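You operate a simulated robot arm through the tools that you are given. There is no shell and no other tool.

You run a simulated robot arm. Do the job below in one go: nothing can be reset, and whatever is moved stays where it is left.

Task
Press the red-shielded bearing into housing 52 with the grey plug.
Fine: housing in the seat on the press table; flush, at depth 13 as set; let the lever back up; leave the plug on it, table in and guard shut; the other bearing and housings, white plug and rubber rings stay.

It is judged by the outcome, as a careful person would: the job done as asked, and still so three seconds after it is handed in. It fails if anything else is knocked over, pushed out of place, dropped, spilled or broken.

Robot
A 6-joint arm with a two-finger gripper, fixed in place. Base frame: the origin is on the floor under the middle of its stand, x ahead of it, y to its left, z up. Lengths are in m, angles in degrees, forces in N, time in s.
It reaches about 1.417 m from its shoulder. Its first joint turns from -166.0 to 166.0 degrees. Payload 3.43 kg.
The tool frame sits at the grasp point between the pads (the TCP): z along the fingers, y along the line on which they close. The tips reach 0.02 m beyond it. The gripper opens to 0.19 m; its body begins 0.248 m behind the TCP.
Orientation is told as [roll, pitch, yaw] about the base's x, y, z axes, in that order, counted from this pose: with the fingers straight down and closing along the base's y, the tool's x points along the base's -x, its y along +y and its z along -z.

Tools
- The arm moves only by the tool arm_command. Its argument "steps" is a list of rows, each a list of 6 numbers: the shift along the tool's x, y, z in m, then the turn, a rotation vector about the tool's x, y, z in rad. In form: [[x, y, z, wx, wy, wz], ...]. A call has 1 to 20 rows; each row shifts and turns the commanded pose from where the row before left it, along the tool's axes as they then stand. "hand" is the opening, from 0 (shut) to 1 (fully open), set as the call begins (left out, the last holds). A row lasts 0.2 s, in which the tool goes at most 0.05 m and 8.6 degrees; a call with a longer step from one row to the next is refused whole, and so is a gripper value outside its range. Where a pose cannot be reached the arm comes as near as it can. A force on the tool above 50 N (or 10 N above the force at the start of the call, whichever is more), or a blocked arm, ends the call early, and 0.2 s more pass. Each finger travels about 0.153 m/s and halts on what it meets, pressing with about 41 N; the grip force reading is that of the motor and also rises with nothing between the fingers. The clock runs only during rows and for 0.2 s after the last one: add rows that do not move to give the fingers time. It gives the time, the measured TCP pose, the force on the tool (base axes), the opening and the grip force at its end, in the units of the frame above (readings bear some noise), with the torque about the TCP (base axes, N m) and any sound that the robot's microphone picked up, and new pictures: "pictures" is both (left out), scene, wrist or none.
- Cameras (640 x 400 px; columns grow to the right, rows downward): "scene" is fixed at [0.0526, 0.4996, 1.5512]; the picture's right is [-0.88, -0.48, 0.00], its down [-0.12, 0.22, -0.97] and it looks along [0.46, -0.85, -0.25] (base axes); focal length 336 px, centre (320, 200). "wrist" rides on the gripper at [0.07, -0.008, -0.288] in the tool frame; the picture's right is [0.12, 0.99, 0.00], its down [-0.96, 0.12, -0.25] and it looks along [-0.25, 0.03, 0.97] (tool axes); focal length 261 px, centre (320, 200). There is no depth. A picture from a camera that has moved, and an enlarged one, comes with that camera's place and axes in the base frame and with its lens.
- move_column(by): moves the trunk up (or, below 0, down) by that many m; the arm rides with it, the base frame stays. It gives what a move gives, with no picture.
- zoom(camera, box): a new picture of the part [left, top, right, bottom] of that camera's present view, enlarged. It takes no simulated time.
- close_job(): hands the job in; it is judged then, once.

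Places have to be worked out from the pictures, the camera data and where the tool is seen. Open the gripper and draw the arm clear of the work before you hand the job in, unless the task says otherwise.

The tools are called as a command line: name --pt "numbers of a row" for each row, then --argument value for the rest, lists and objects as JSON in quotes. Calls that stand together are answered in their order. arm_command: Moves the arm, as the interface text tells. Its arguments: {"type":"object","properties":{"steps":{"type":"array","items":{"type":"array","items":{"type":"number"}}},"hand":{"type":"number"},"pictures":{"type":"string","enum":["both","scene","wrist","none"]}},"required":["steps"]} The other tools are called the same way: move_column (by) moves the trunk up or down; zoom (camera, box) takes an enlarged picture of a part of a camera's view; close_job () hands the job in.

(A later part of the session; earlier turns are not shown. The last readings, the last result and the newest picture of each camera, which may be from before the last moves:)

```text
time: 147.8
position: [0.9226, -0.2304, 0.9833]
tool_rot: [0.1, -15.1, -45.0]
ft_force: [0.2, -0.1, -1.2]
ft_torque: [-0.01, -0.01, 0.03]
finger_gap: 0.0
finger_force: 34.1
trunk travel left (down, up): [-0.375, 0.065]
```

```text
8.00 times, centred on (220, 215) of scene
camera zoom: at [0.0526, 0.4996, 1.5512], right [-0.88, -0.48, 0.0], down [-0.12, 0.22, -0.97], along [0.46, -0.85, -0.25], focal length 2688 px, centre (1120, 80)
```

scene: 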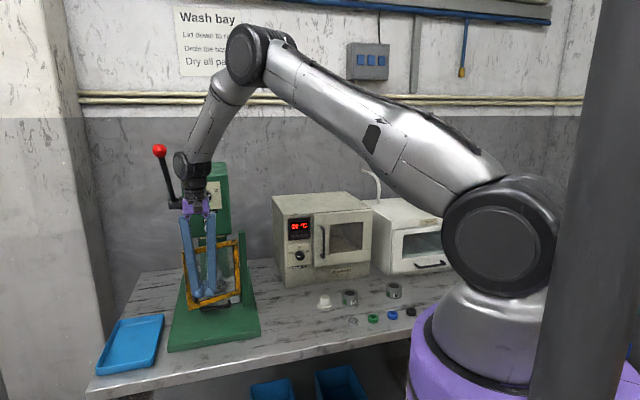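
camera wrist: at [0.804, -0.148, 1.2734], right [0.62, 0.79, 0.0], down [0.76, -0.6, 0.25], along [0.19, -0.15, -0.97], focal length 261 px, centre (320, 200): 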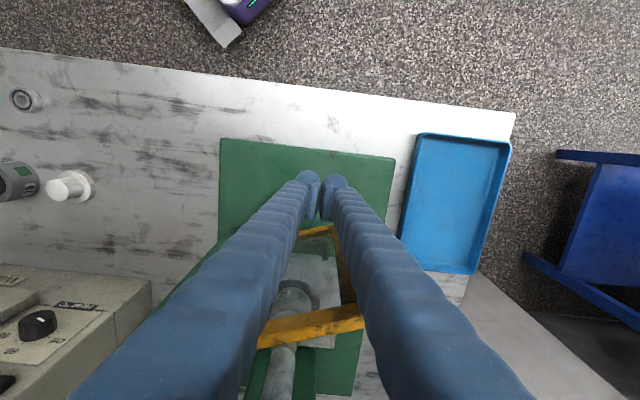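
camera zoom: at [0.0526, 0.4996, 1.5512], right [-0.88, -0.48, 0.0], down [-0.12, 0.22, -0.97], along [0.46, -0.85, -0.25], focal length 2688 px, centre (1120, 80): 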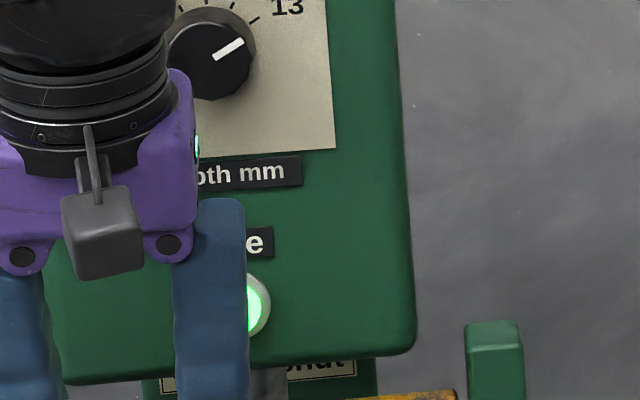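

The finger is simply in front of the handle bar, so backing straight out is safe. Retreating and checking the guard stays shut.

arm_command --pt "0.0048 0 -0.0013 0 0 0" --pt "0.0145 0 -0.0039 0 0 0" --pt "0.029 0 -0.0078 0 0 0" --pt "0.029 0 -0.0078 0 0 0" --pt "0.029 0 -0.0078 0 0 0" --pt "0.029 0 -0.0078 0 0 0" --pt "0 0 0 0 0 0"

zoom --camera "wrist" --box '[200, 160, 440, 400]'

zoom --camera "scene" --box '[180, 220, 270, 330]'

```text
time: 149.4
position: [0.8244, -0.1321, 0.983]
tool_rot: [0.0, -15.0, -45.1]
ft_force: [0.0, -0.4, -0.2]
ft_torque: [-0.02, 0.0, -0.02]
finger_gap: 0.0
finger_force: 34.9
trunk travel left (down, up): [-0.375, 0.065]
camera wrist: at [0.7164, -0.0379, 1.243], right [0.62, 0.78, -0.03], down [0.69, -0.53, 0.49], along [0.37, -0.32, -0.87], focal length 261 px, centre (320, 200)
```

scene: 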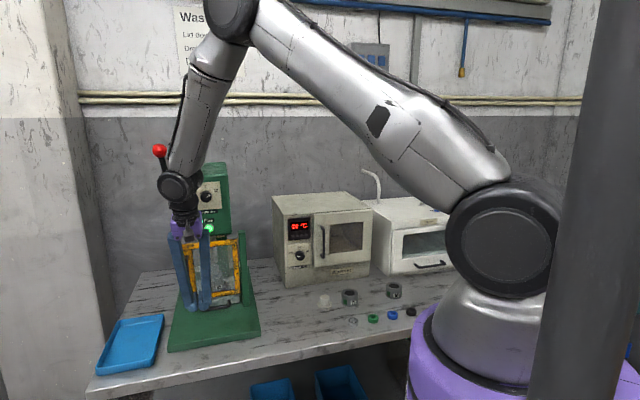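
wrist: 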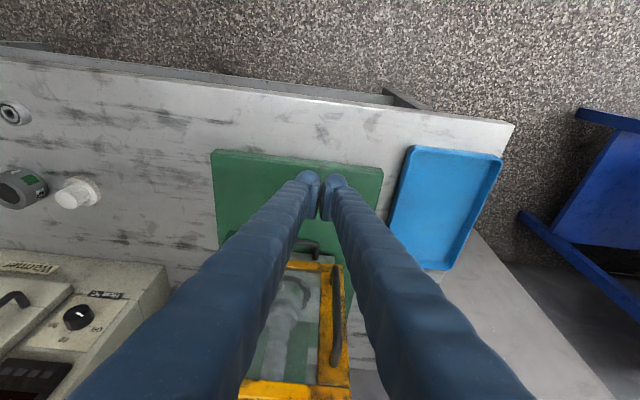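

```text
1.67 times, centred on (320, 280) of wrist
camera zoom: at [0.7164, -0.0379, 1.243], right [0.62, 0.78, -0.03], down [0.69, -0.53, 0.49], along [0.37, -0.32, -0.87], focal length 434 px, centre (320, 67)
```

zoom: 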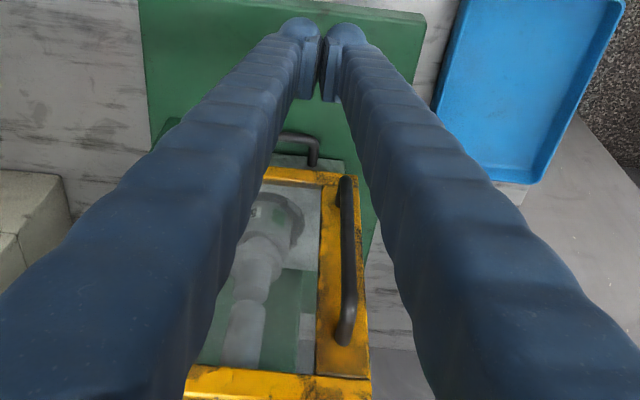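

```text
3.64 times, centred on (225, 275) of scene
camera zoom: at [0.0526, 0.4996, 1.5512], right [-0.88, -0.48, 0.0], down [-0.12, 0.22, -0.97], along [0.46, -0.85, -0.25], focal length 1222 px, centre (666, -73)
```

zoom: 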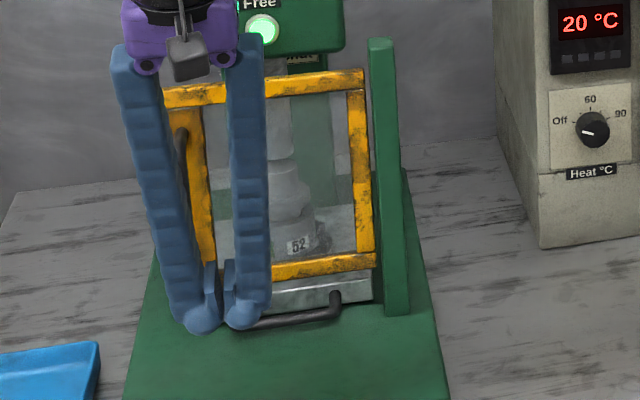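

The guard stays shut and the lamp is on. Next the lever: its ball is at about (e1 0.571, e2 0.815, z 1.44). I'll straighten the tool, rise in front of the press, and view the lever from above.

arm_command --pt "0.02 0 0 0 0.131 0" --pt "0.02 0 0 0 0.131 0" --pt "0.02 0 -0.03 0 0 0" --pt "0 0 -0.05 0 0 0" --pt "0 0 -0.05 0 0 0" --pt "0 0 -0.05 0 0 0" --pt "0 0 -0.05 0 0 0" --pt "0 0 -0.05 0 0 0" --pt "0 0 -0.05 0 0 0" --pt "0 0 -0.05 0 0 0" --pt "0 0 -0.05 0 0 0" --pt "0 0 -0.05 0 0 0" --pt "0 0.025 -0.04 0 0 0" --pt "0 0.025 -0.04 0 0 0" --pt "0 0.025 -0.04 0 0 0" --pt "0 0 0 0 0 0" --hand 1.0

zoom --camera "wrist" --box '[240, 150, 400, 300]'

zoom --camera "scene" --box '[140, 130, 260, 320]'

```text
time: 152.8
position: [0.8262, -0.036, 1.5846]
tool_rot: [0.2, -0.2, -45.0]
ft_force: [-1.4, 0.2, 1.7]
ft_torque: [0.0, -0.56, 0.0]
finger_gap: 0.19
finger_force: 0.0
trunk travel left (down, up): [-0.375, 0.065]
camera wrist: at [0.7678, 0.008, 1.8715], right [0.62, 0.79, 0.0], down [0.76, -0.6, 0.25], along [0.2, -0.15, -0.97], focal length 261 px, centre (320, 200)
```

scene: 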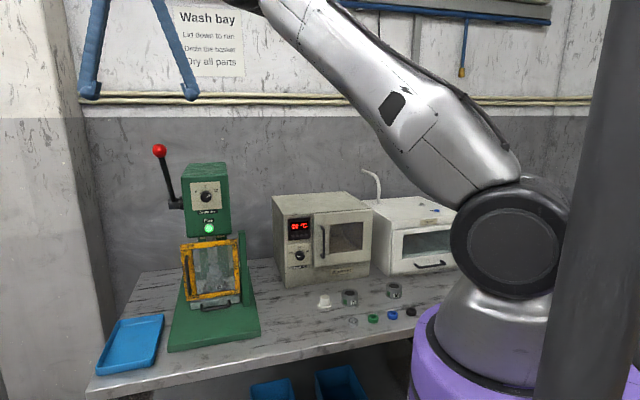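
wrist: 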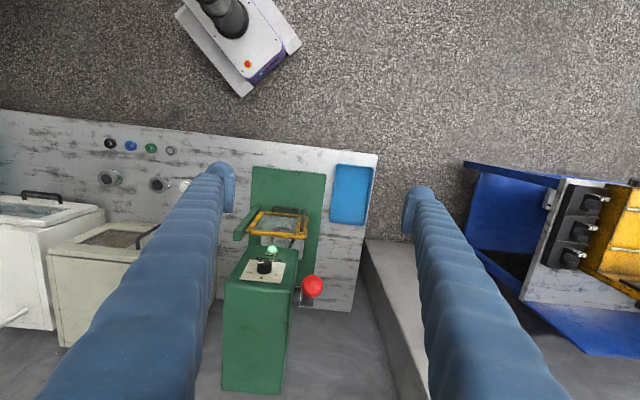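

```text
2.67 times, centred on (320, 225) of wrist
camera zoom: at [0.7678, 0.008, 1.8715], right [0.62, 0.79, 0.0], down [0.76, -0.6, 0.25], along [0.2, -0.15, -0.97], focal length 695 px, centre (320, 133)
```

zoom: 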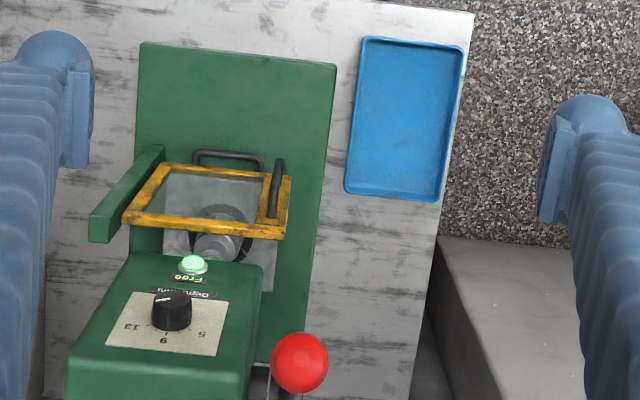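

```text
2.11 times, centred on (200, 225) of scene
camera zoom: at [0.0526, 0.4996, 1.5512], right [-0.88, -0.48, 0.0], down [-0.12, 0.22, -0.97], along [0.46, -0.85, -0.25], focal length 707 px, centre (573, 147)
```

zoom: 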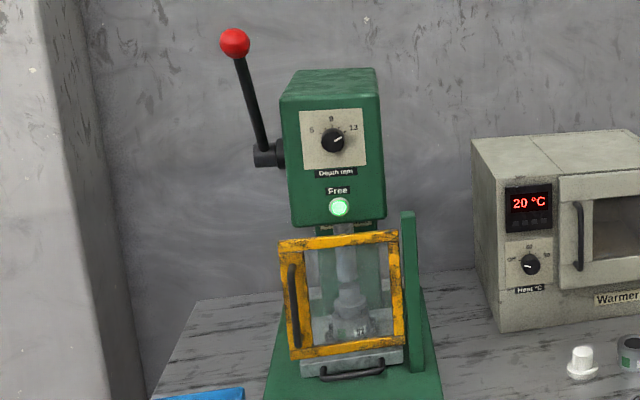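

The table is in, the guard shut, the lamp lit and the dial at 13. I triangulate the lever ball at (e1 0.568, e2 0.812, z 1.441), about 40 mm across, with the pivot near (e2 0.975, z 1.237). I'll bring the nearly closed gripper above and behind the ball, to push it forward and down along its arc with the two tips nesting on it.

arm_command --pt "-0.04 0.005 0 0 0 0" --pt "-0.04 0.004 0 0 0 0" --pt "-0.04 0 0 0 0 0" --pt "-0.04 0 0 0 0 0" --pt "-0.04 0 0 0 0 0" --pt "0 0 0 0 0 0"

zoom --camera "wrist" --box '[240, 110, 400, 270]'

```text
time: 154.2
position: [0.8682, -0.15, 1.5142]
tool_rot: [0.0, -0.1, -45.0]
ft_force: [-0.2, 0.5, 0.3]
ft_torque: [-0.16, -0.19, 0.0]
finger_gap: 0.1901
finger_force: 0.0
out of reach, approached as far as the arm can: row 1, 2, 3, 4, 5
trunk travel left (down, up): [-0.375, 0.065]
camera wrist: at [0.8108, -0.1052, 1.8021], right [0.62, 0.79, 0.0], down [0.76, -0.6, 0.25], along [0.2, -0.15, -0.97], focal length 261 px, centre (320, 200)
```

scene: 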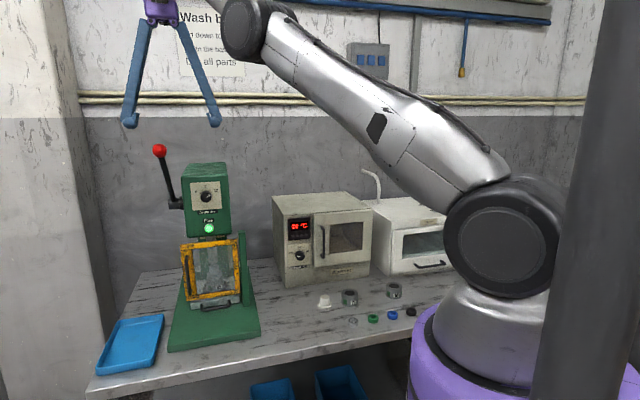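
wrist: 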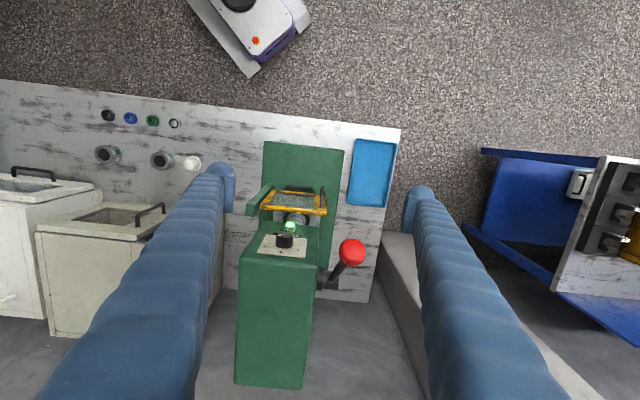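

```text
2.50 times, centred on (320, 190) of wrist
camera zoom: at [0.8108, -0.1052, 1.8021], right [0.62, 0.79, 0.0], down [0.76, -0.6, 0.25], along [0.2, -0.15, -0.97], focal length 652 px, centre (320, 225)
```

zoom: 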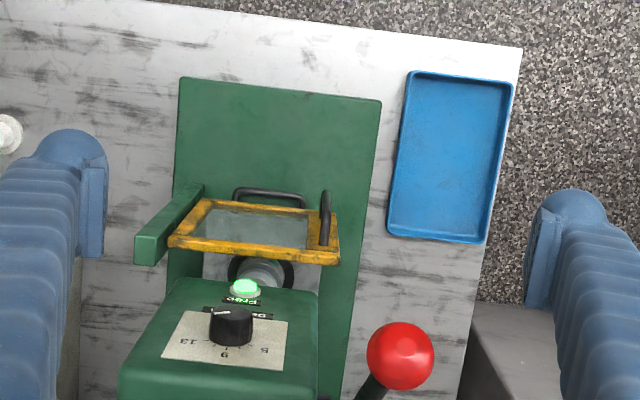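

A vertical tool runs out of reach up here, so I'll tilt it 45° (wrist lower and nearer), close the fingers, and come over the ball from above.

arm_command --pt "0 0 0 0 -0.131 0" --pt "0 0 0 0 -0.131 0" --pt "0 0 0 0 -0.131 0" --pt "0 0 0 0 -0.131 0" --pt "0 0 0 0 -0.131 0" --pt "0 0 0 0 -0.131 0" --pt "0 0 0 0 0 0" --hand 0.05

```text
time: 155.8
position: [0.8705, -0.1517, 1.5116]
tool_rot: [-0.1, -45.1, -45.0]
ft_force: [0.2, -1.3, 0.0]
ft_torque: [0.04, -0.02, 0.05]
finger_gap: 0.0094
finger_force: 0.1
trunk travel left (down, up): [-0.375, 0.065]
camera wrist: at [0.6829, 0.0212, 1.6654], right [0.64, 0.76, -0.08], down [0.44, -0.27, 0.86], along [0.63, -0.59, -0.51], focal length 261 px, centre (320, 200)
```

scene: 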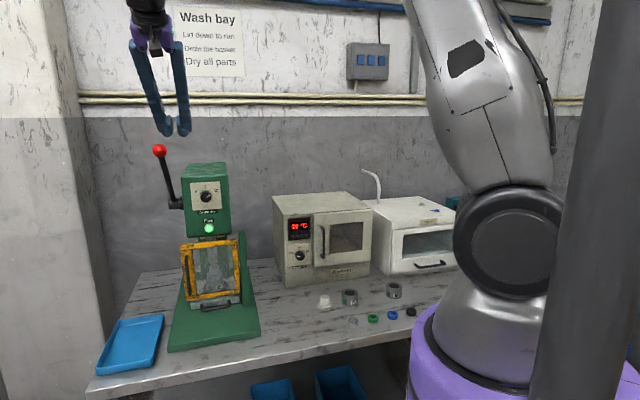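
wrist: 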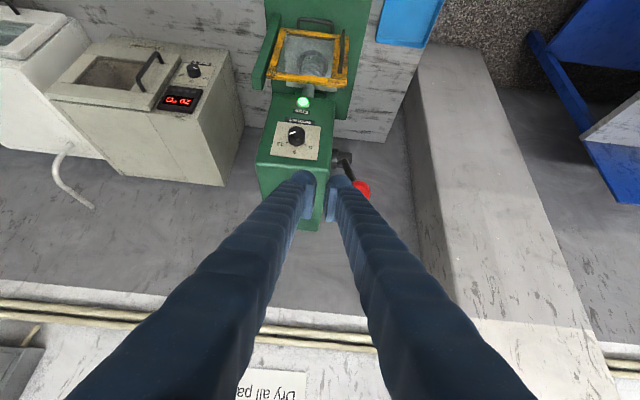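

The tilted posture works. I'll raise 5 cm, shift sideways over the lever plane (e1≈0.568), then forward above the ball.

arm_command --pt "-0.0354 0 -0.0353 0 0 0" --pt "0 0.03 0 0 0 0" --pt "0 0.03 0 0 0 0" --pt "-0.0224 0 0.0225 0 0 0" --pt "-0.0224 0 0.0225 0 0 0" --pt "-0.0224 0 0.0225 0 0 0" --pt "-0.0224 0 0.0225 0 0 0" --pt "0 0 0 0 0 0"

zoom --camera "wrist" --box '[240, 110, 400, 270]'

zoom --camera "scene" --box '[110, 70, 230, 220]'

```text
time: 157.6
position: [1.0008, -0.1983, 1.563]
tool_rot: [0.0, -45.0, -45.0]
ft_force: [-0.9, 0.5, 1.1]
ft_torque: [0.03, -0.02, 0.05]
finger_gap: 0.0095
finger_force: 0.1
trunk travel left (down, up): [-0.375, 0.065]
camera wrist: at [0.8138, -0.025, 1.7166], right [0.64, 0.76, -0.08], down [0.44, -0.27, 0.86], along [0.63, -0.59, -0.51], focal length 261 px, centre (320, 200)
```

scene: 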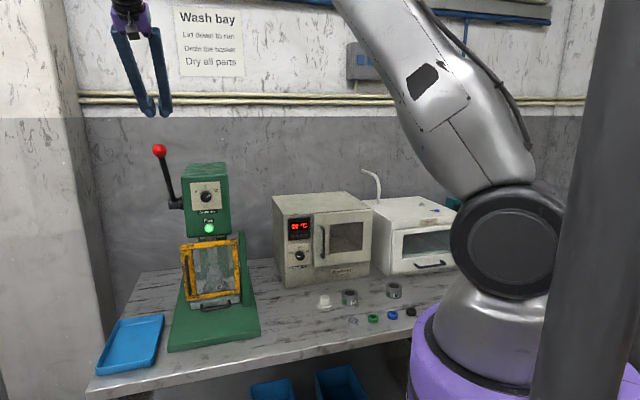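
wrist: 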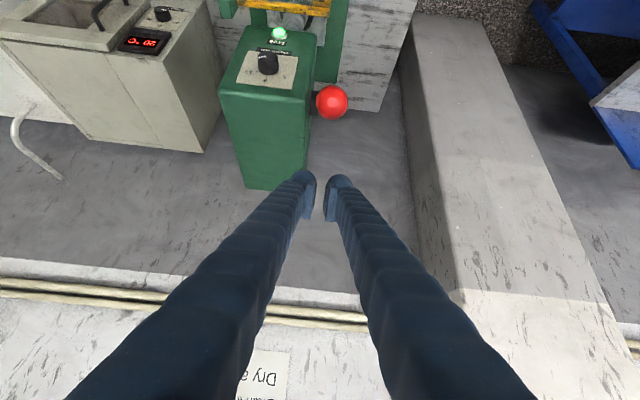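

```text
2.50 times, centred on (320, 190) of wrist
camera zoom: at [0.8138, -0.025, 1.7166], right [0.64, 0.76, -0.08], down [0.44, -0.27, 0.86], along [0.63, -0.59, -0.51], focal length 652 px, centre (320, 225)
```

zoom: 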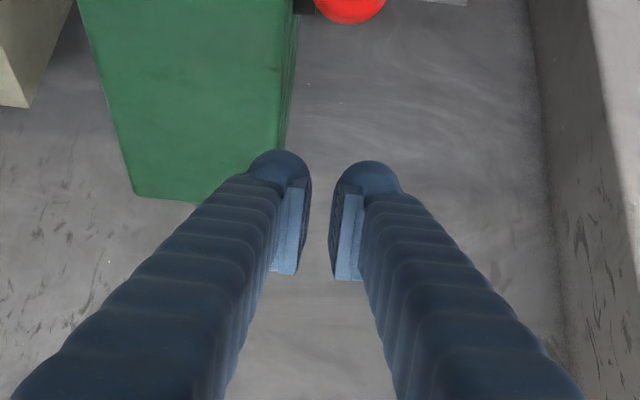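

```text
2.67 times, centred on (170, 145) of scene
camera zoom: at [0.0526, 0.4996, 1.5512], right [-0.88, -0.48, 0.0], down [-0.12, 0.22, -0.97], along [0.46, -0.85, -0.25], focal length 896 px, centre (720, 347)
```

zoom: 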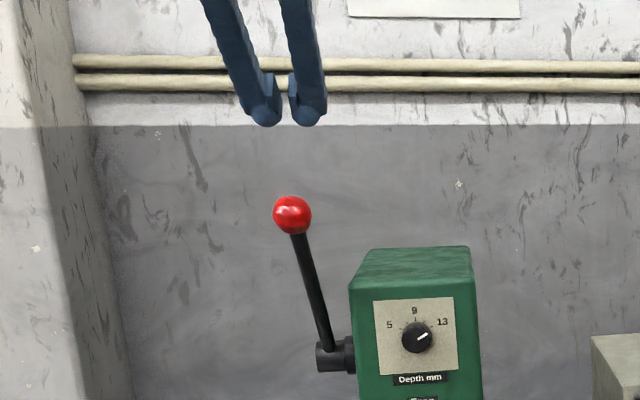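

Aligned in the lever plane. Descending so the tips come just behind and above the ball.

arm_command --pt "0.0196 0 0.0196 0 0 0" --pt "0.0196 0 0.0196 0 0 0" --pt "0.0184 0 0.0184 0 0 0" --pt "0 0 0 0 0 0"

zoom --camera "wrist" --box '[240, 90, 400, 250]'

zoom --camera "scene" --box '[120, 90, 210, 200]'

```text
time: 158.6
position: [1.0, -0.199, 1.4792]
tool_rot: [0.0, -45.0, -45.1]
ft_force: [0.0, -0.1, -0.8]
ft_torque: [-0.02, -0.04, 0.01]
finger_gap: 0.0097
finger_force: 0.1
trunk travel left (down, up): [-0.375, 0.065]
camera wrist: at [0.8134, -0.0261, 1.6333], right [0.64, 0.76, -0.08], down [0.44, -0.27, 0.86], along [0.63, -0.59, -0.51], focal length 261 px, centre (320, 200)
```

scene: 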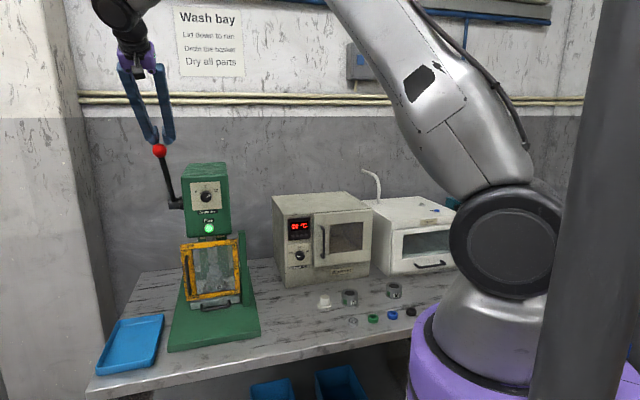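
wrist: 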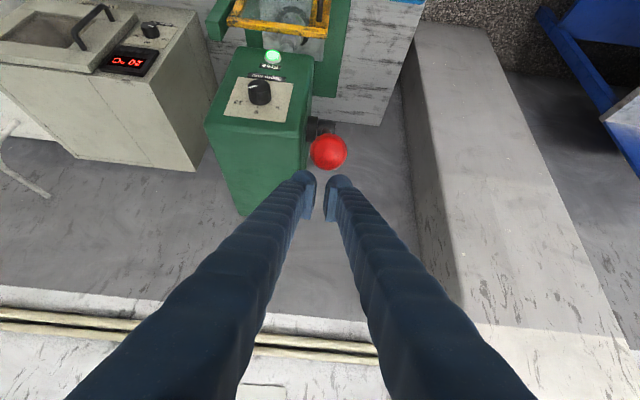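

```text
2.50 times, centred on (320, 170) of wrist
camera zoom: at [0.8134, -0.0261, 1.6333], right [0.64, 0.76, -0.08], down [0.44, -0.27, 0.86], along [0.63, -0.59, -0.51], focal length 652 px, centre (320, 275)
```

zoom: 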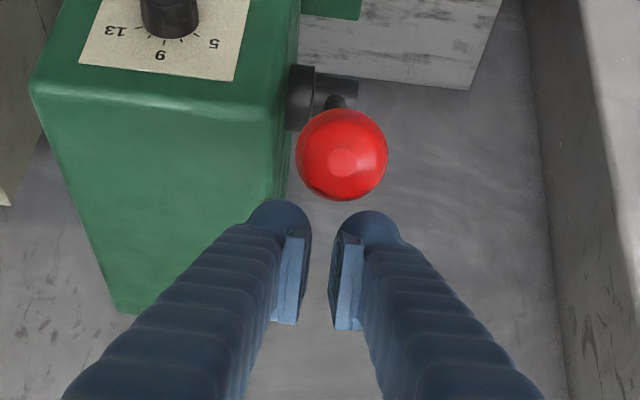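

```text
3.64 times, centred on (165, 145) of scene
camera zoom: at [0.0526, 0.4996, 1.5512], right [-0.88, -0.48, 0.0], down [-0.12, 0.22, -0.97], along [0.46, -0.85, -0.25], focal length 1222 px, centre (884, 400)
```

zoom: 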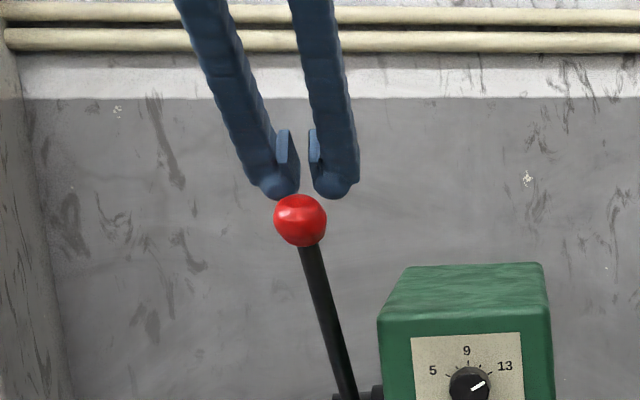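

The ball sits about 3 mm to one side and just below the tips. I'll centre on it, make contact, and start pushing along the lever's arc.

arm_command --pt "0.0026 0.003 0.003 0 0 0" --pt "0.0026 0 0.0031 0 0 0" --pt "0.0095 0 -0.0022 0 0 0" --pt "0.0095 0 -0.0022 0 0 0" --pt "0.0095 0 -0.0023 0 0 0" --pt "0 0 0 0 0 0"

zoom --camera "wrist" --box '[240, 90, 400, 250]'

zoom --camera "scene" --box '[120, 90, 250, 230]'

```text
time: 160.0
position: [0.9869, -0.1795, 1.4578]
tool_rot: [-0.1, -45.0, -45.0]
ft_force: [-0.1, -0.4, 0.4]
ft_torque: [-0.04, 0.02, 0.05]
finger_gap: 0.0096
finger_force: 0.1
trunk travel left (down, up): [-0.375, 0.065]
camera wrist: at [0.7999, -0.0067, 1.6107], right [0.64, 0.76, -0.09], down [0.44, -0.27, 0.86], along [0.63, -0.59, -0.51], focal length 261 px, centre (320, 200)
```

scene: 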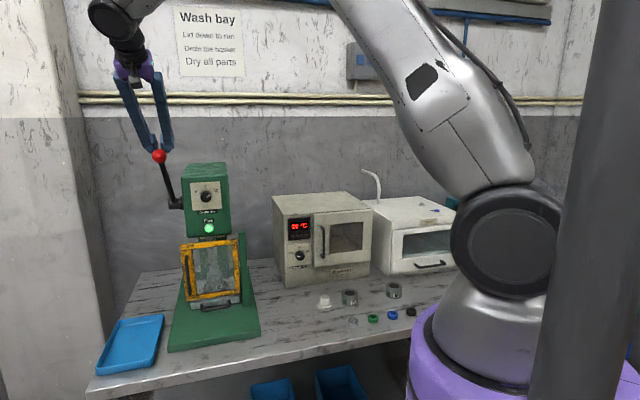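
wrist: 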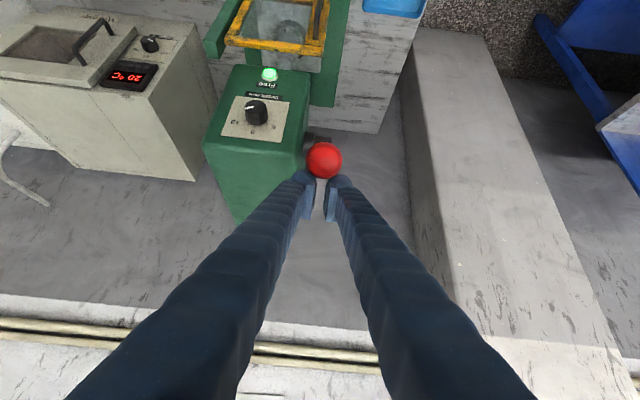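

```text
2.50 times, centred on (320, 170) of wrist
camera zoom: at [0.7999, -0.0067, 1.6107], right [0.64, 0.76, -0.09], down [0.44, -0.27, 0.86], along [0.63, -0.59, -0.51], focal length 652 px, centre (320, 275)
```

zoom: 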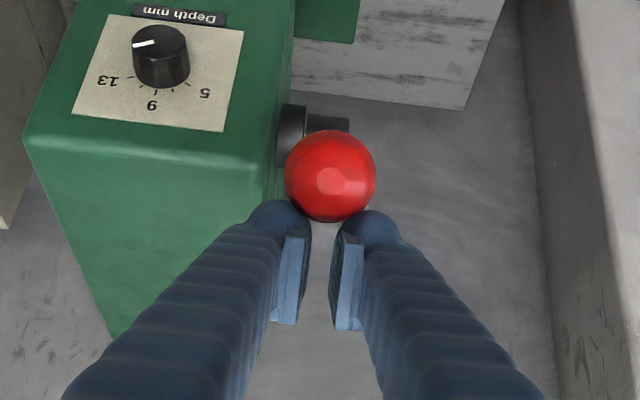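

```text
2.86 times, centred on (185, 160) of scene
camera zoom: at [0.0526, 0.4996, 1.5512], right [-0.88, -0.48, 0.0], down [-0.12, 0.22, -0.97], along [0.46, -0.85, -0.25], focal length 960 px, centre (706, 314)
```

zoom: 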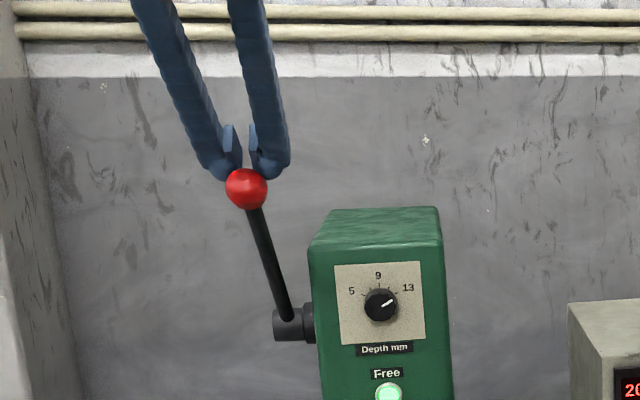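

The tips are nested on the ball and the lever has started to move with little force. Continuing along the arc to about 66° and checking.

arm_command --pt "0.0109 0 -0.0012 0 0 0" --pt "0.0109 0 -0.0012 0 0 0" --pt "0.0109 0 -0.0012 0 0 0" --pt "0.0111 0 0.0001 0 0 0" --pt "0.0111 0 0.0001 0 0 0" --pt "0.0111 0 0.0001 0 0 0" --pt "0 0 0 0 0 0"

zoom --camera "wrist" --box '[240, 90, 400, 250]'

zoom --camera "scene" --box '[120, 100, 270, 310]'

```text
time: 161.6
position: [0.9498, -0.1459, 1.4126]
tool_rot: [-0.1, -45.0, -45.0]
ft_force: [0.8, -0.6, 0.8]
ft_torque: [0.02, 0.01, 0.01]
finger_gap: 0.0096
finger_force: 0.0
trunk travel left (down, up): [-0.375, 0.065]
camera wrist: at [0.7644, 0.0279, 1.566], right [0.64, 0.76, -0.09], down [0.44, -0.27, 0.86], along [0.63, -0.59, -0.51], focal length 261 px, centre (320, 200)
```

scene: 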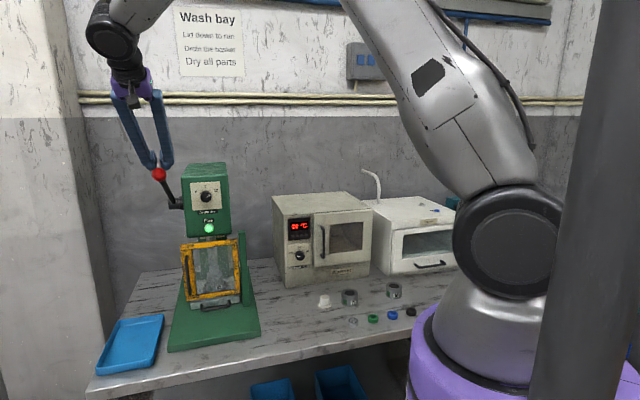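
wrist: 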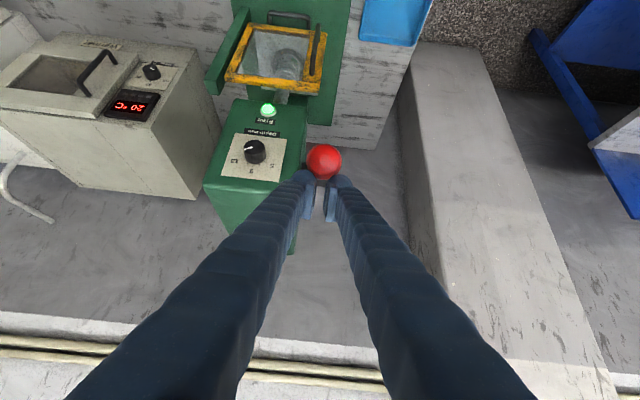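

```text
2.50 times, centred on (320, 170) of wrist
camera zoom: at [0.7644, 0.0279, 1.566], right [0.64, 0.76, -0.09], down [0.44, -0.27, 0.86], along [0.63, -0.59, -0.51], focal length 652 px, centre (320, 275)
```

zoom: 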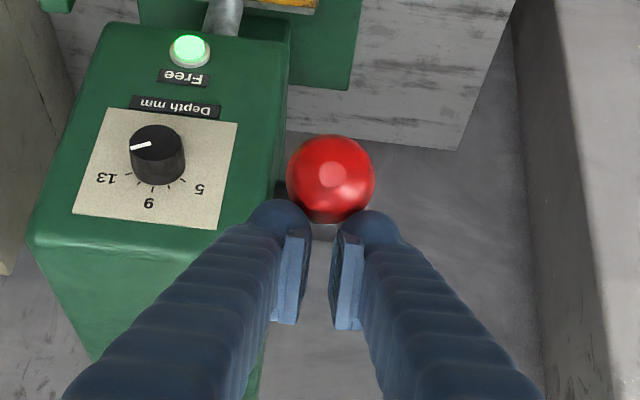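

```text
1.90 times, centred on (195, 205) of scene
camera zoom: at [0.0526, 0.4996, 1.5512], right [-0.88, -0.48, 0.0], down [-0.12, 0.22, -0.97], along [0.46, -0.85, -0.25], focal length 640 px, centre (558, 190)
```

zoom: 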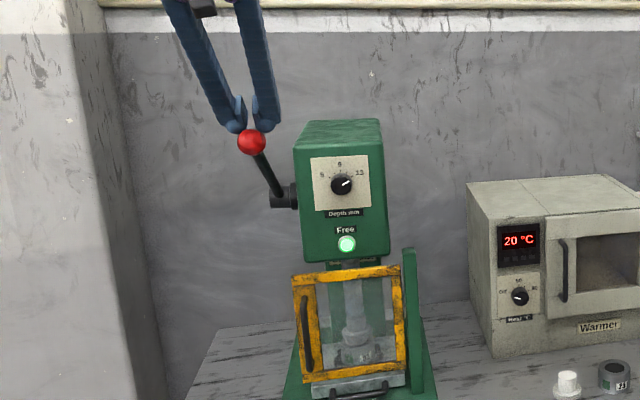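

The lever follows smoothly. Continuing to about 80°.

arm_command --pt "0.0111 0 0.0015 0 0 0" --pt "0.0111 0 0.0015 0 0 0" --pt "0.0111 0 0.0015 0 0 0" --pt "0.0107 0 0.0029 0 0 0" --pt "0.0107 0 0.0029 0 0 0" --pt "0.0107 0 0.0029 0 0 0" --pt "0 0 0 0 0 0" --pictures "none"

zoom --camera "wrist" --box '[240, 90, 400, 250]'

zoom --camera "scene" --box '[120, 130, 270, 310]'

```text
time: 163.2
position: [0.9248, -0.1191, 1.3564]
tool_rot: [-0.1, -45.1, -45.1]
ft_force: [-0.6, -0.9, 0.7]
ft_torque: [-0.03, 0.06, 0.01]
finger_gap: 0.01
finger_force: 0.5
trunk travel left (down, up): [-0.375, 0.065]
```

```text
2.50 times, centred on (320, 170) of wrist
camera zoom: at [0.7392, 0.0552, 1.511], right [0.64, 0.76, -0.09], down [0.44, -0.27, 0.86], along [0.63, -0.59, -0.51], focal length 652 px, centre (320, 275)
```

zoom: 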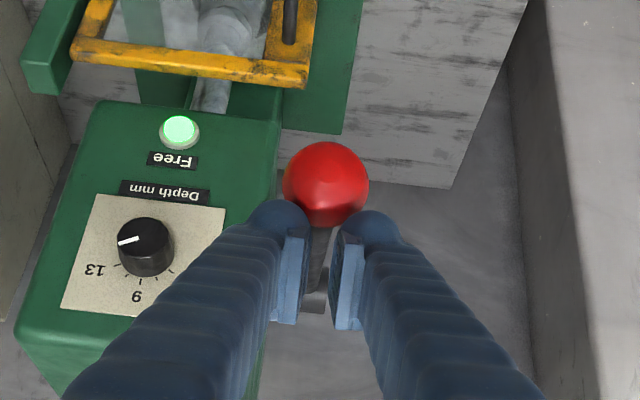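

```text
2.22 times, centred on (195, 220) of scene
camera zoom: at [0.0526, 0.4996, 1.5512], right [-0.88, -0.48, 0.0], down [-0.12, 0.22, -0.97], along [0.46, -0.85, -0.25], focal length 747 px, centre (598, 156)
```

zoom: 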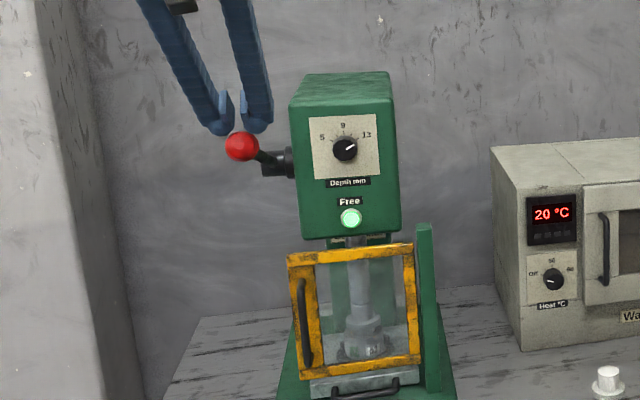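

Lever at about 75°, still little force. Continuing while watching for the ram meeting the plug.

arm_command --pt "0.0103 0 0.0043 0 0 0" --pt "0.0103 0 0.0043 0 0 0" --pt "0.0103 0 0.0043 0 0 0" --pt "0 0 0 0 0 0" --pictures "none"

zoom --camera "scene" --box '[120, 130, 270, 310]'

zoom --camera "scene" --box '[185, 230, 245, 310]'

```text
time: 164.2
position: [0.9165, -0.1079, 1.3256]
tool_rot: [-0.2, -45.0, -45.0]
ft_force: [-0.7, -1.3, 2.9]
ft_torque: [-0.05, 0.05, -0.01]
finger_gap: 0.0101
finger_force: 0.8
trunk travel left (down, up): [-0.375, 0.065]
```

```text
2.22 times, centred on (195, 220) of scene
camera zoom: at [0.0526, 0.4996, 1.5512], right [-0.88, -0.48, 0.0], down [-0.12, 0.22, -0.97], along [0.46, -0.85, -0.25], focal length 747 px, centre (598, 156)
```

zoom: 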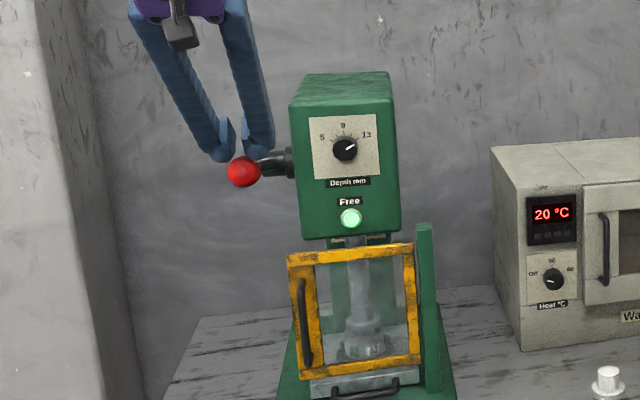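

```text
5.00 times, centred on (215, 270) of scene
camera zoom: at [0.0526, 0.4996, 1.5512], right [-0.88, -0.48, 0.0], down [-0.12, 0.22, -0.97], along [0.46, -0.85, -0.25], focal length 1680 px, centre (845, -150)
```

zoom: 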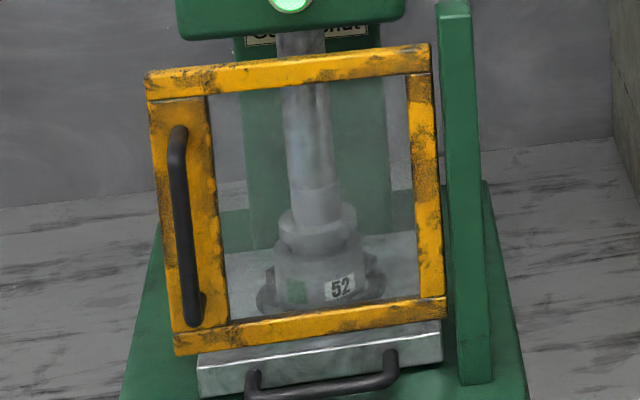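

The ram now touches the plug. Continuing the stroke step by step, reading the force.

arm_command --pt "0.0097 0 0.0055 0 0 0" --pt "0.0097 0 0.0055 0 0 0" --pt "0 0 0 0 0 0" --pictures "none"

zoom --camera "scene" --box '[185, 230, 245, 310]'

zoom --camera "wrist" --box '[240, 90, 400, 250]'

```text
time: 165.0
position: [0.9122, -0.1049, 1.3036]
tool_rot: [-0.1, -45.1, -45.0]
ft_force: [0.3, -0.4, 2.7]
ft_torque: [-0.09, 0.02, 0.04]
finger_gap: 0.0098
finger_force: 0.3
trunk travel left (down, up): [-0.375, 0.065]
```

```text
5.00 times, centred on (215, 270) of scene
camera zoom: at [0.0526, 0.4996, 1.5512], right [-0.88, -0.48, 0.0], down [-0.12, 0.22, -0.97], along [0.46, -0.85, -0.25], focal length 1680 px, centre (845, -150)
```

zoom: 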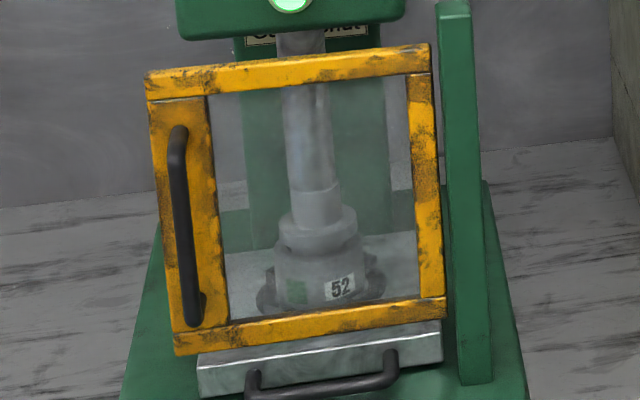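

```text
2.50 times, centred on (320, 170) of wrist
camera zoom: at [0.7252, 0.0683, 1.4577], right [0.64, 0.76, -0.08], down [0.44, -0.27, 0.86], along [0.63, -0.59, -0.51], focal length 652 px, centre (320, 275)
```

zoom: 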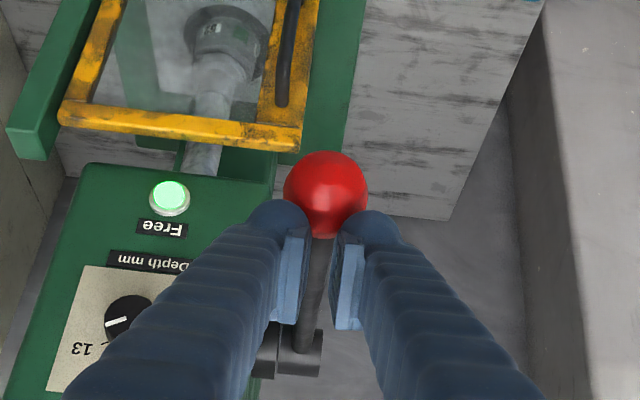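

The bearing is going in (the plug is descending) with just a few newtons at the ball. Continuing.

arm_command --pt "0.0097 0 0.0055 0 0 0" --pt "0.0089 0 0.0066 0 0 0" --pt "0.0089 0 0.0066 0 0 0" --pt "0 0 0 0 0 0" --pictures "none"

zoom --camera "scene" --box '[185, 230, 245, 310]'

zoom --camera "scene" --box '[120, 150, 270, 250]'

```text
time: 166.0
position: [0.9086, -0.1015, 1.2713]
tool_rot: [-0.1, -45.1, -45.0]
ft_force: [-1.5, -1.2, 3.4]
ft_torque: [-0.07, 0.1, 0.03]
finger_gap: 0.0106
finger_force: 1.3
trunk travel left (down, up): [-0.375, 0.065]
```

```text
5.00 times, centred on (215, 270) of scene
camera zoom: at [0.0526, 0.4996, 1.5512], right [-0.88, -0.48, 0.0], down [-0.12, 0.22, -0.97], along [0.46, -0.85, -0.25], focal length 1680 px, centre (845, -150)
```

zoom: 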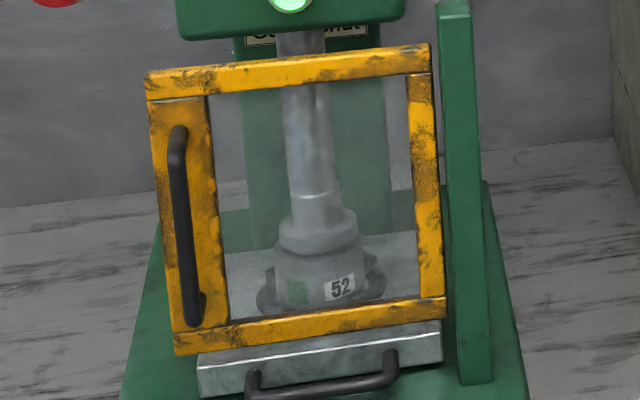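

```text
4.00 times, centred on (195, 200) of scene
camera zoom: at [0.0526, 0.4996, 1.5512], right [-0.88, -0.48, 0.0], down [-0.12, 0.22, -0.97], along [0.46, -0.85, -0.25], focal length 1344 px, centre (820, 200)
```

zoom: 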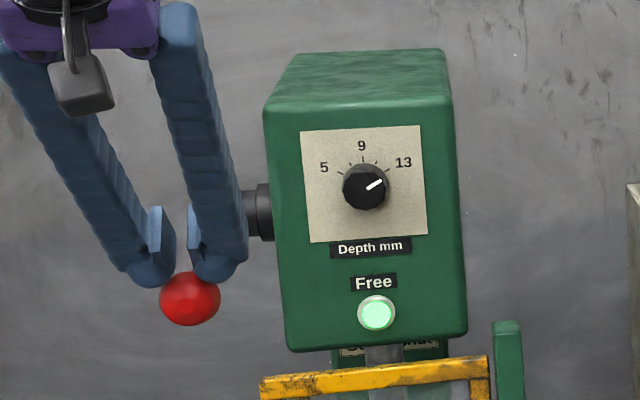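

arm_command --pt "0.0089 0 0.0066 0 0 0" --pt "0.0078 0 0.0074 0 0 0" --pt "0.0078 0 0.0074 0 0 0" --pt "0 0 0 0 0 0" --pictures "none"

zoom --camera "scene" --box '[195, 250, 245, 310]'

zoom --camera "wrist" --box '[240, 90, 400, 250]'

```text
time: 167.0
position: [0.9072, -0.0999, 1.2396]
tool_rot: [-0.1, -45.1, -44.9]
ft_force: [-2.6, -1.8, 2.7]
ft_torque: [-0.08, 0.08, 0.02]
finger_gap: 0.011
finger_force: 1.3
trunk travel left (down, up): [-0.375, 0.065]
```

```text
6.67 times, centred on (220, 280) of scene
camera zoom: at [0.0526, 0.4996, 1.5512], right [-0.88, -0.48, 0.0], down [-0.12, 0.22, -0.97], along [0.46, -0.85, -0.25], focal length 2240 px, centre (987, -333)
```

zoom: 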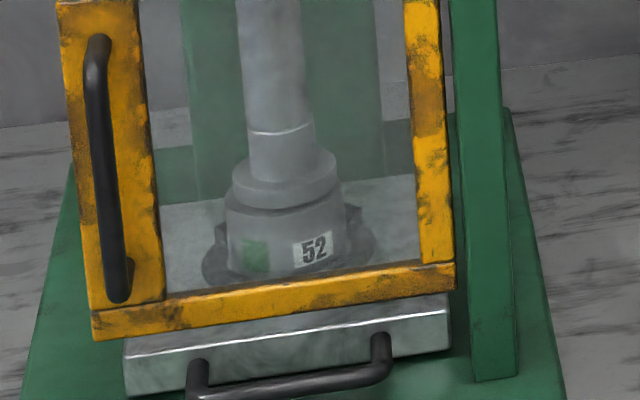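

```text
2.50 times, centred on (320, 170) of wrist
camera zoom: at [0.72, 0.0734, 1.3928], right [0.64, 0.76, -0.08], down [0.44, -0.27, 0.86], along [0.63, -0.59, -0.51], focal length 652 px, centre (320, 275)
```

zoom: 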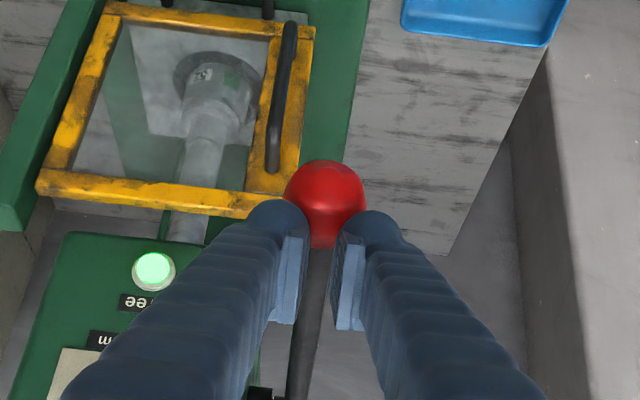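

The flange is almost down to the housing. Continuing with smaller steps.

arm_command --pt "0.0078 0 0.0074 0 0 0" --pt "0.0035 0 0.0043 0 0 0" --pt "0 0 0 0 0 0" --pictures "none"

zoom --camera "scene" --box '[200, 260, 235, 300]'

```text
time: 167.8
position: [0.9064, -0.1008, 1.2236]
tool_rot: [-0.1, -45.1, -45.0]
ft_force: [-2.0, -1.4, 3.5]
ft_torque: [-0.05, 0.07, 0.01]
finger_gap: 0.0106
finger_force: 1.0
trunk travel left (down, up): [-0.375, 0.065]
```

```text
10.00 times, centred on (218, 280) of scene
camera zoom: at [0.0526, 0.4996, 1.5512], right [-0.88, -0.48, 0.0], down [-0.12, 0.22, -0.97], along [0.46, -0.85, -0.25], focal length 3360 px, centre (1345, -600)
```

zoom: 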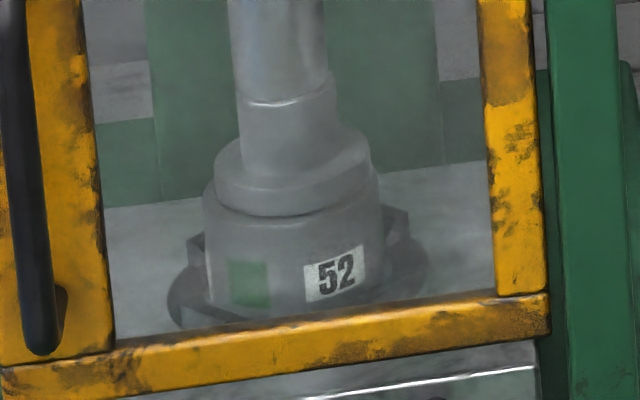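

arm_command --pt "0.0035 0 0.0043 0 0 0" --pt "0.0035 0 0.0043 0 0 0" --pt "0 0 0 0 0 0" --pictures "none"

zoom --camera "scene" --box '[200, 260, 235, 300]'

zoom --camera "wrist" --box '[240, 90, 400, 250]'

```text
time: 168.6
position: [0.9077, -0.1008, 1.2122]
tool_rot: [0.0, -45.1, -44.9]
ft_force: [-1.3, -1.2, 6.7]
ft_torque: [-0.08, 0.11, 0.03]
finger_gap: 0.0106
finger_force: 0.6
trunk travel left (down, up): [-0.375, 0.065]
```

```text
10.00 times, centred on (218, 280) of scene
camera zoom: at [0.0526, 0.4996, 1.5512], right [-0.88, -0.48, 0.0], down [-0.12, 0.22, -0.97], along [0.46, -0.85, -0.25], focal length 3360 px, centre (1345, -600)
```

zoom: 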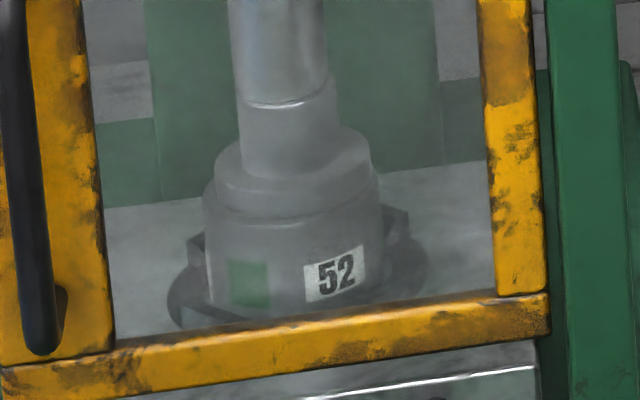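

```text
2.50 times, centred on (320, 170) of wrist
camera zoom: at [0.7204, 0.0726, 1.366], right [0.64, 0.76, -0.08], down [0.44, -0.27, 0.86], along [0.63, -0.59, -0.51], focal length 652 px, centre (320, 275)
```

zoom: 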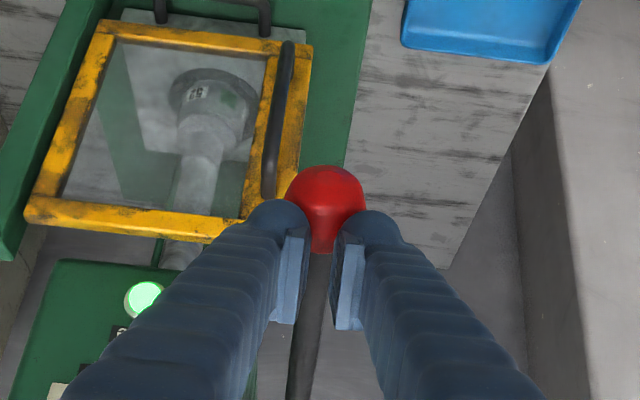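

Force is rising (6.7 N) and the flange looks flush on the housing. A little more to confirm the stop.

arm_command --pt "0.003 0 0.0045 0 0 0" --pt "0 0 0 0 0 0" --pictures "none"

zoom --camera "scene" --box '[200, 260, 235, 300]'

```text
time: 169.2
position: [0.9078, -0.1023, 1.209]
tool_rot: [-0.1, -45.2, -45.0]
ft_force: [-4.7, 2.4, 17.4]
ft_torque: [-0.03, 0.19, -0.01]
finger_gap: 0.0107
finger_force: 1.0
trunk travel left (down, up): [-0.375, 0.065]
```

```text
10.00 times, centred on (218, 280) of scene
camera zoom: at [0.0526, 0.4996, 1.5512], right [-0.88, -0.48, 0.0], down [-0.12, 0.22, -0.97], along [0.46, -0.85, -0.25], focal length 3360 px, centre (1345, -600)
```

zoom: 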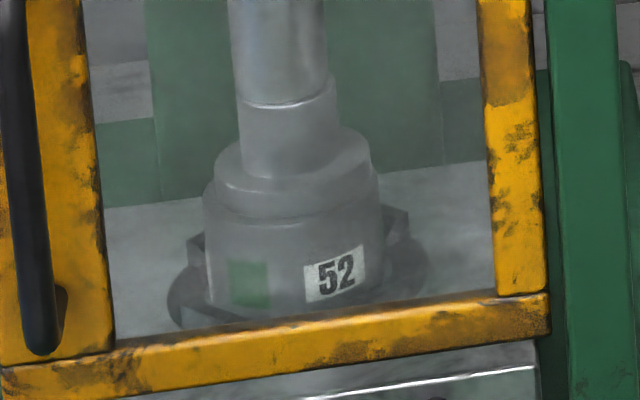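

Stiffening clearly (17 N), and the plug no longer moves. One more small push to be certain it's against the depth stop.

arm_command --pt "0.0015 0 0.0025 0 0 0" --pt "0 0 0 0 0 0" --pictures "none"

zoom --camera "scene" --box '[200, 260, 235, 300]'

```text
time: 169.8
position: [0.907, -0.102, 1.2065]
tool_rot: [0.1, -45.2, -45.2]
ft_force: [-8.8, 5.4, 23.9]
ft_torque: [-0.21, 0.55, -0.34]
finger_gap: 0.0101
finger_force: 1.6
trunk travel left (down, up): [-0.375, 0.065]
```

```text
10.00 times, centred on (218, 280) of scene
camera zoom: at [0.0526, 0.4996, 1.5512], right [-0.88, -0.48, 0.0], down [-0.12, 0.22, -0.97], along [0.46, -0.85, -0.25], focal length 3360 px, centre (1345, -600)
```

zoom: 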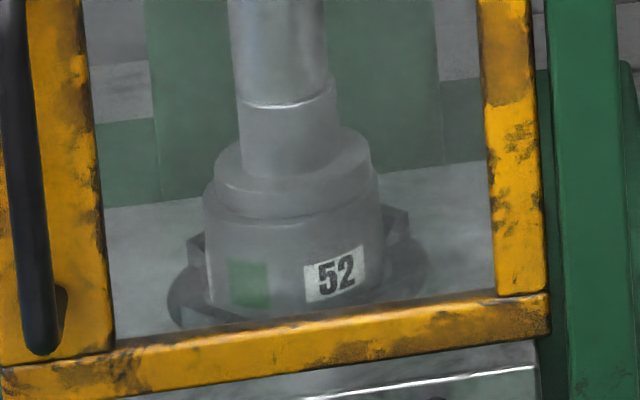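

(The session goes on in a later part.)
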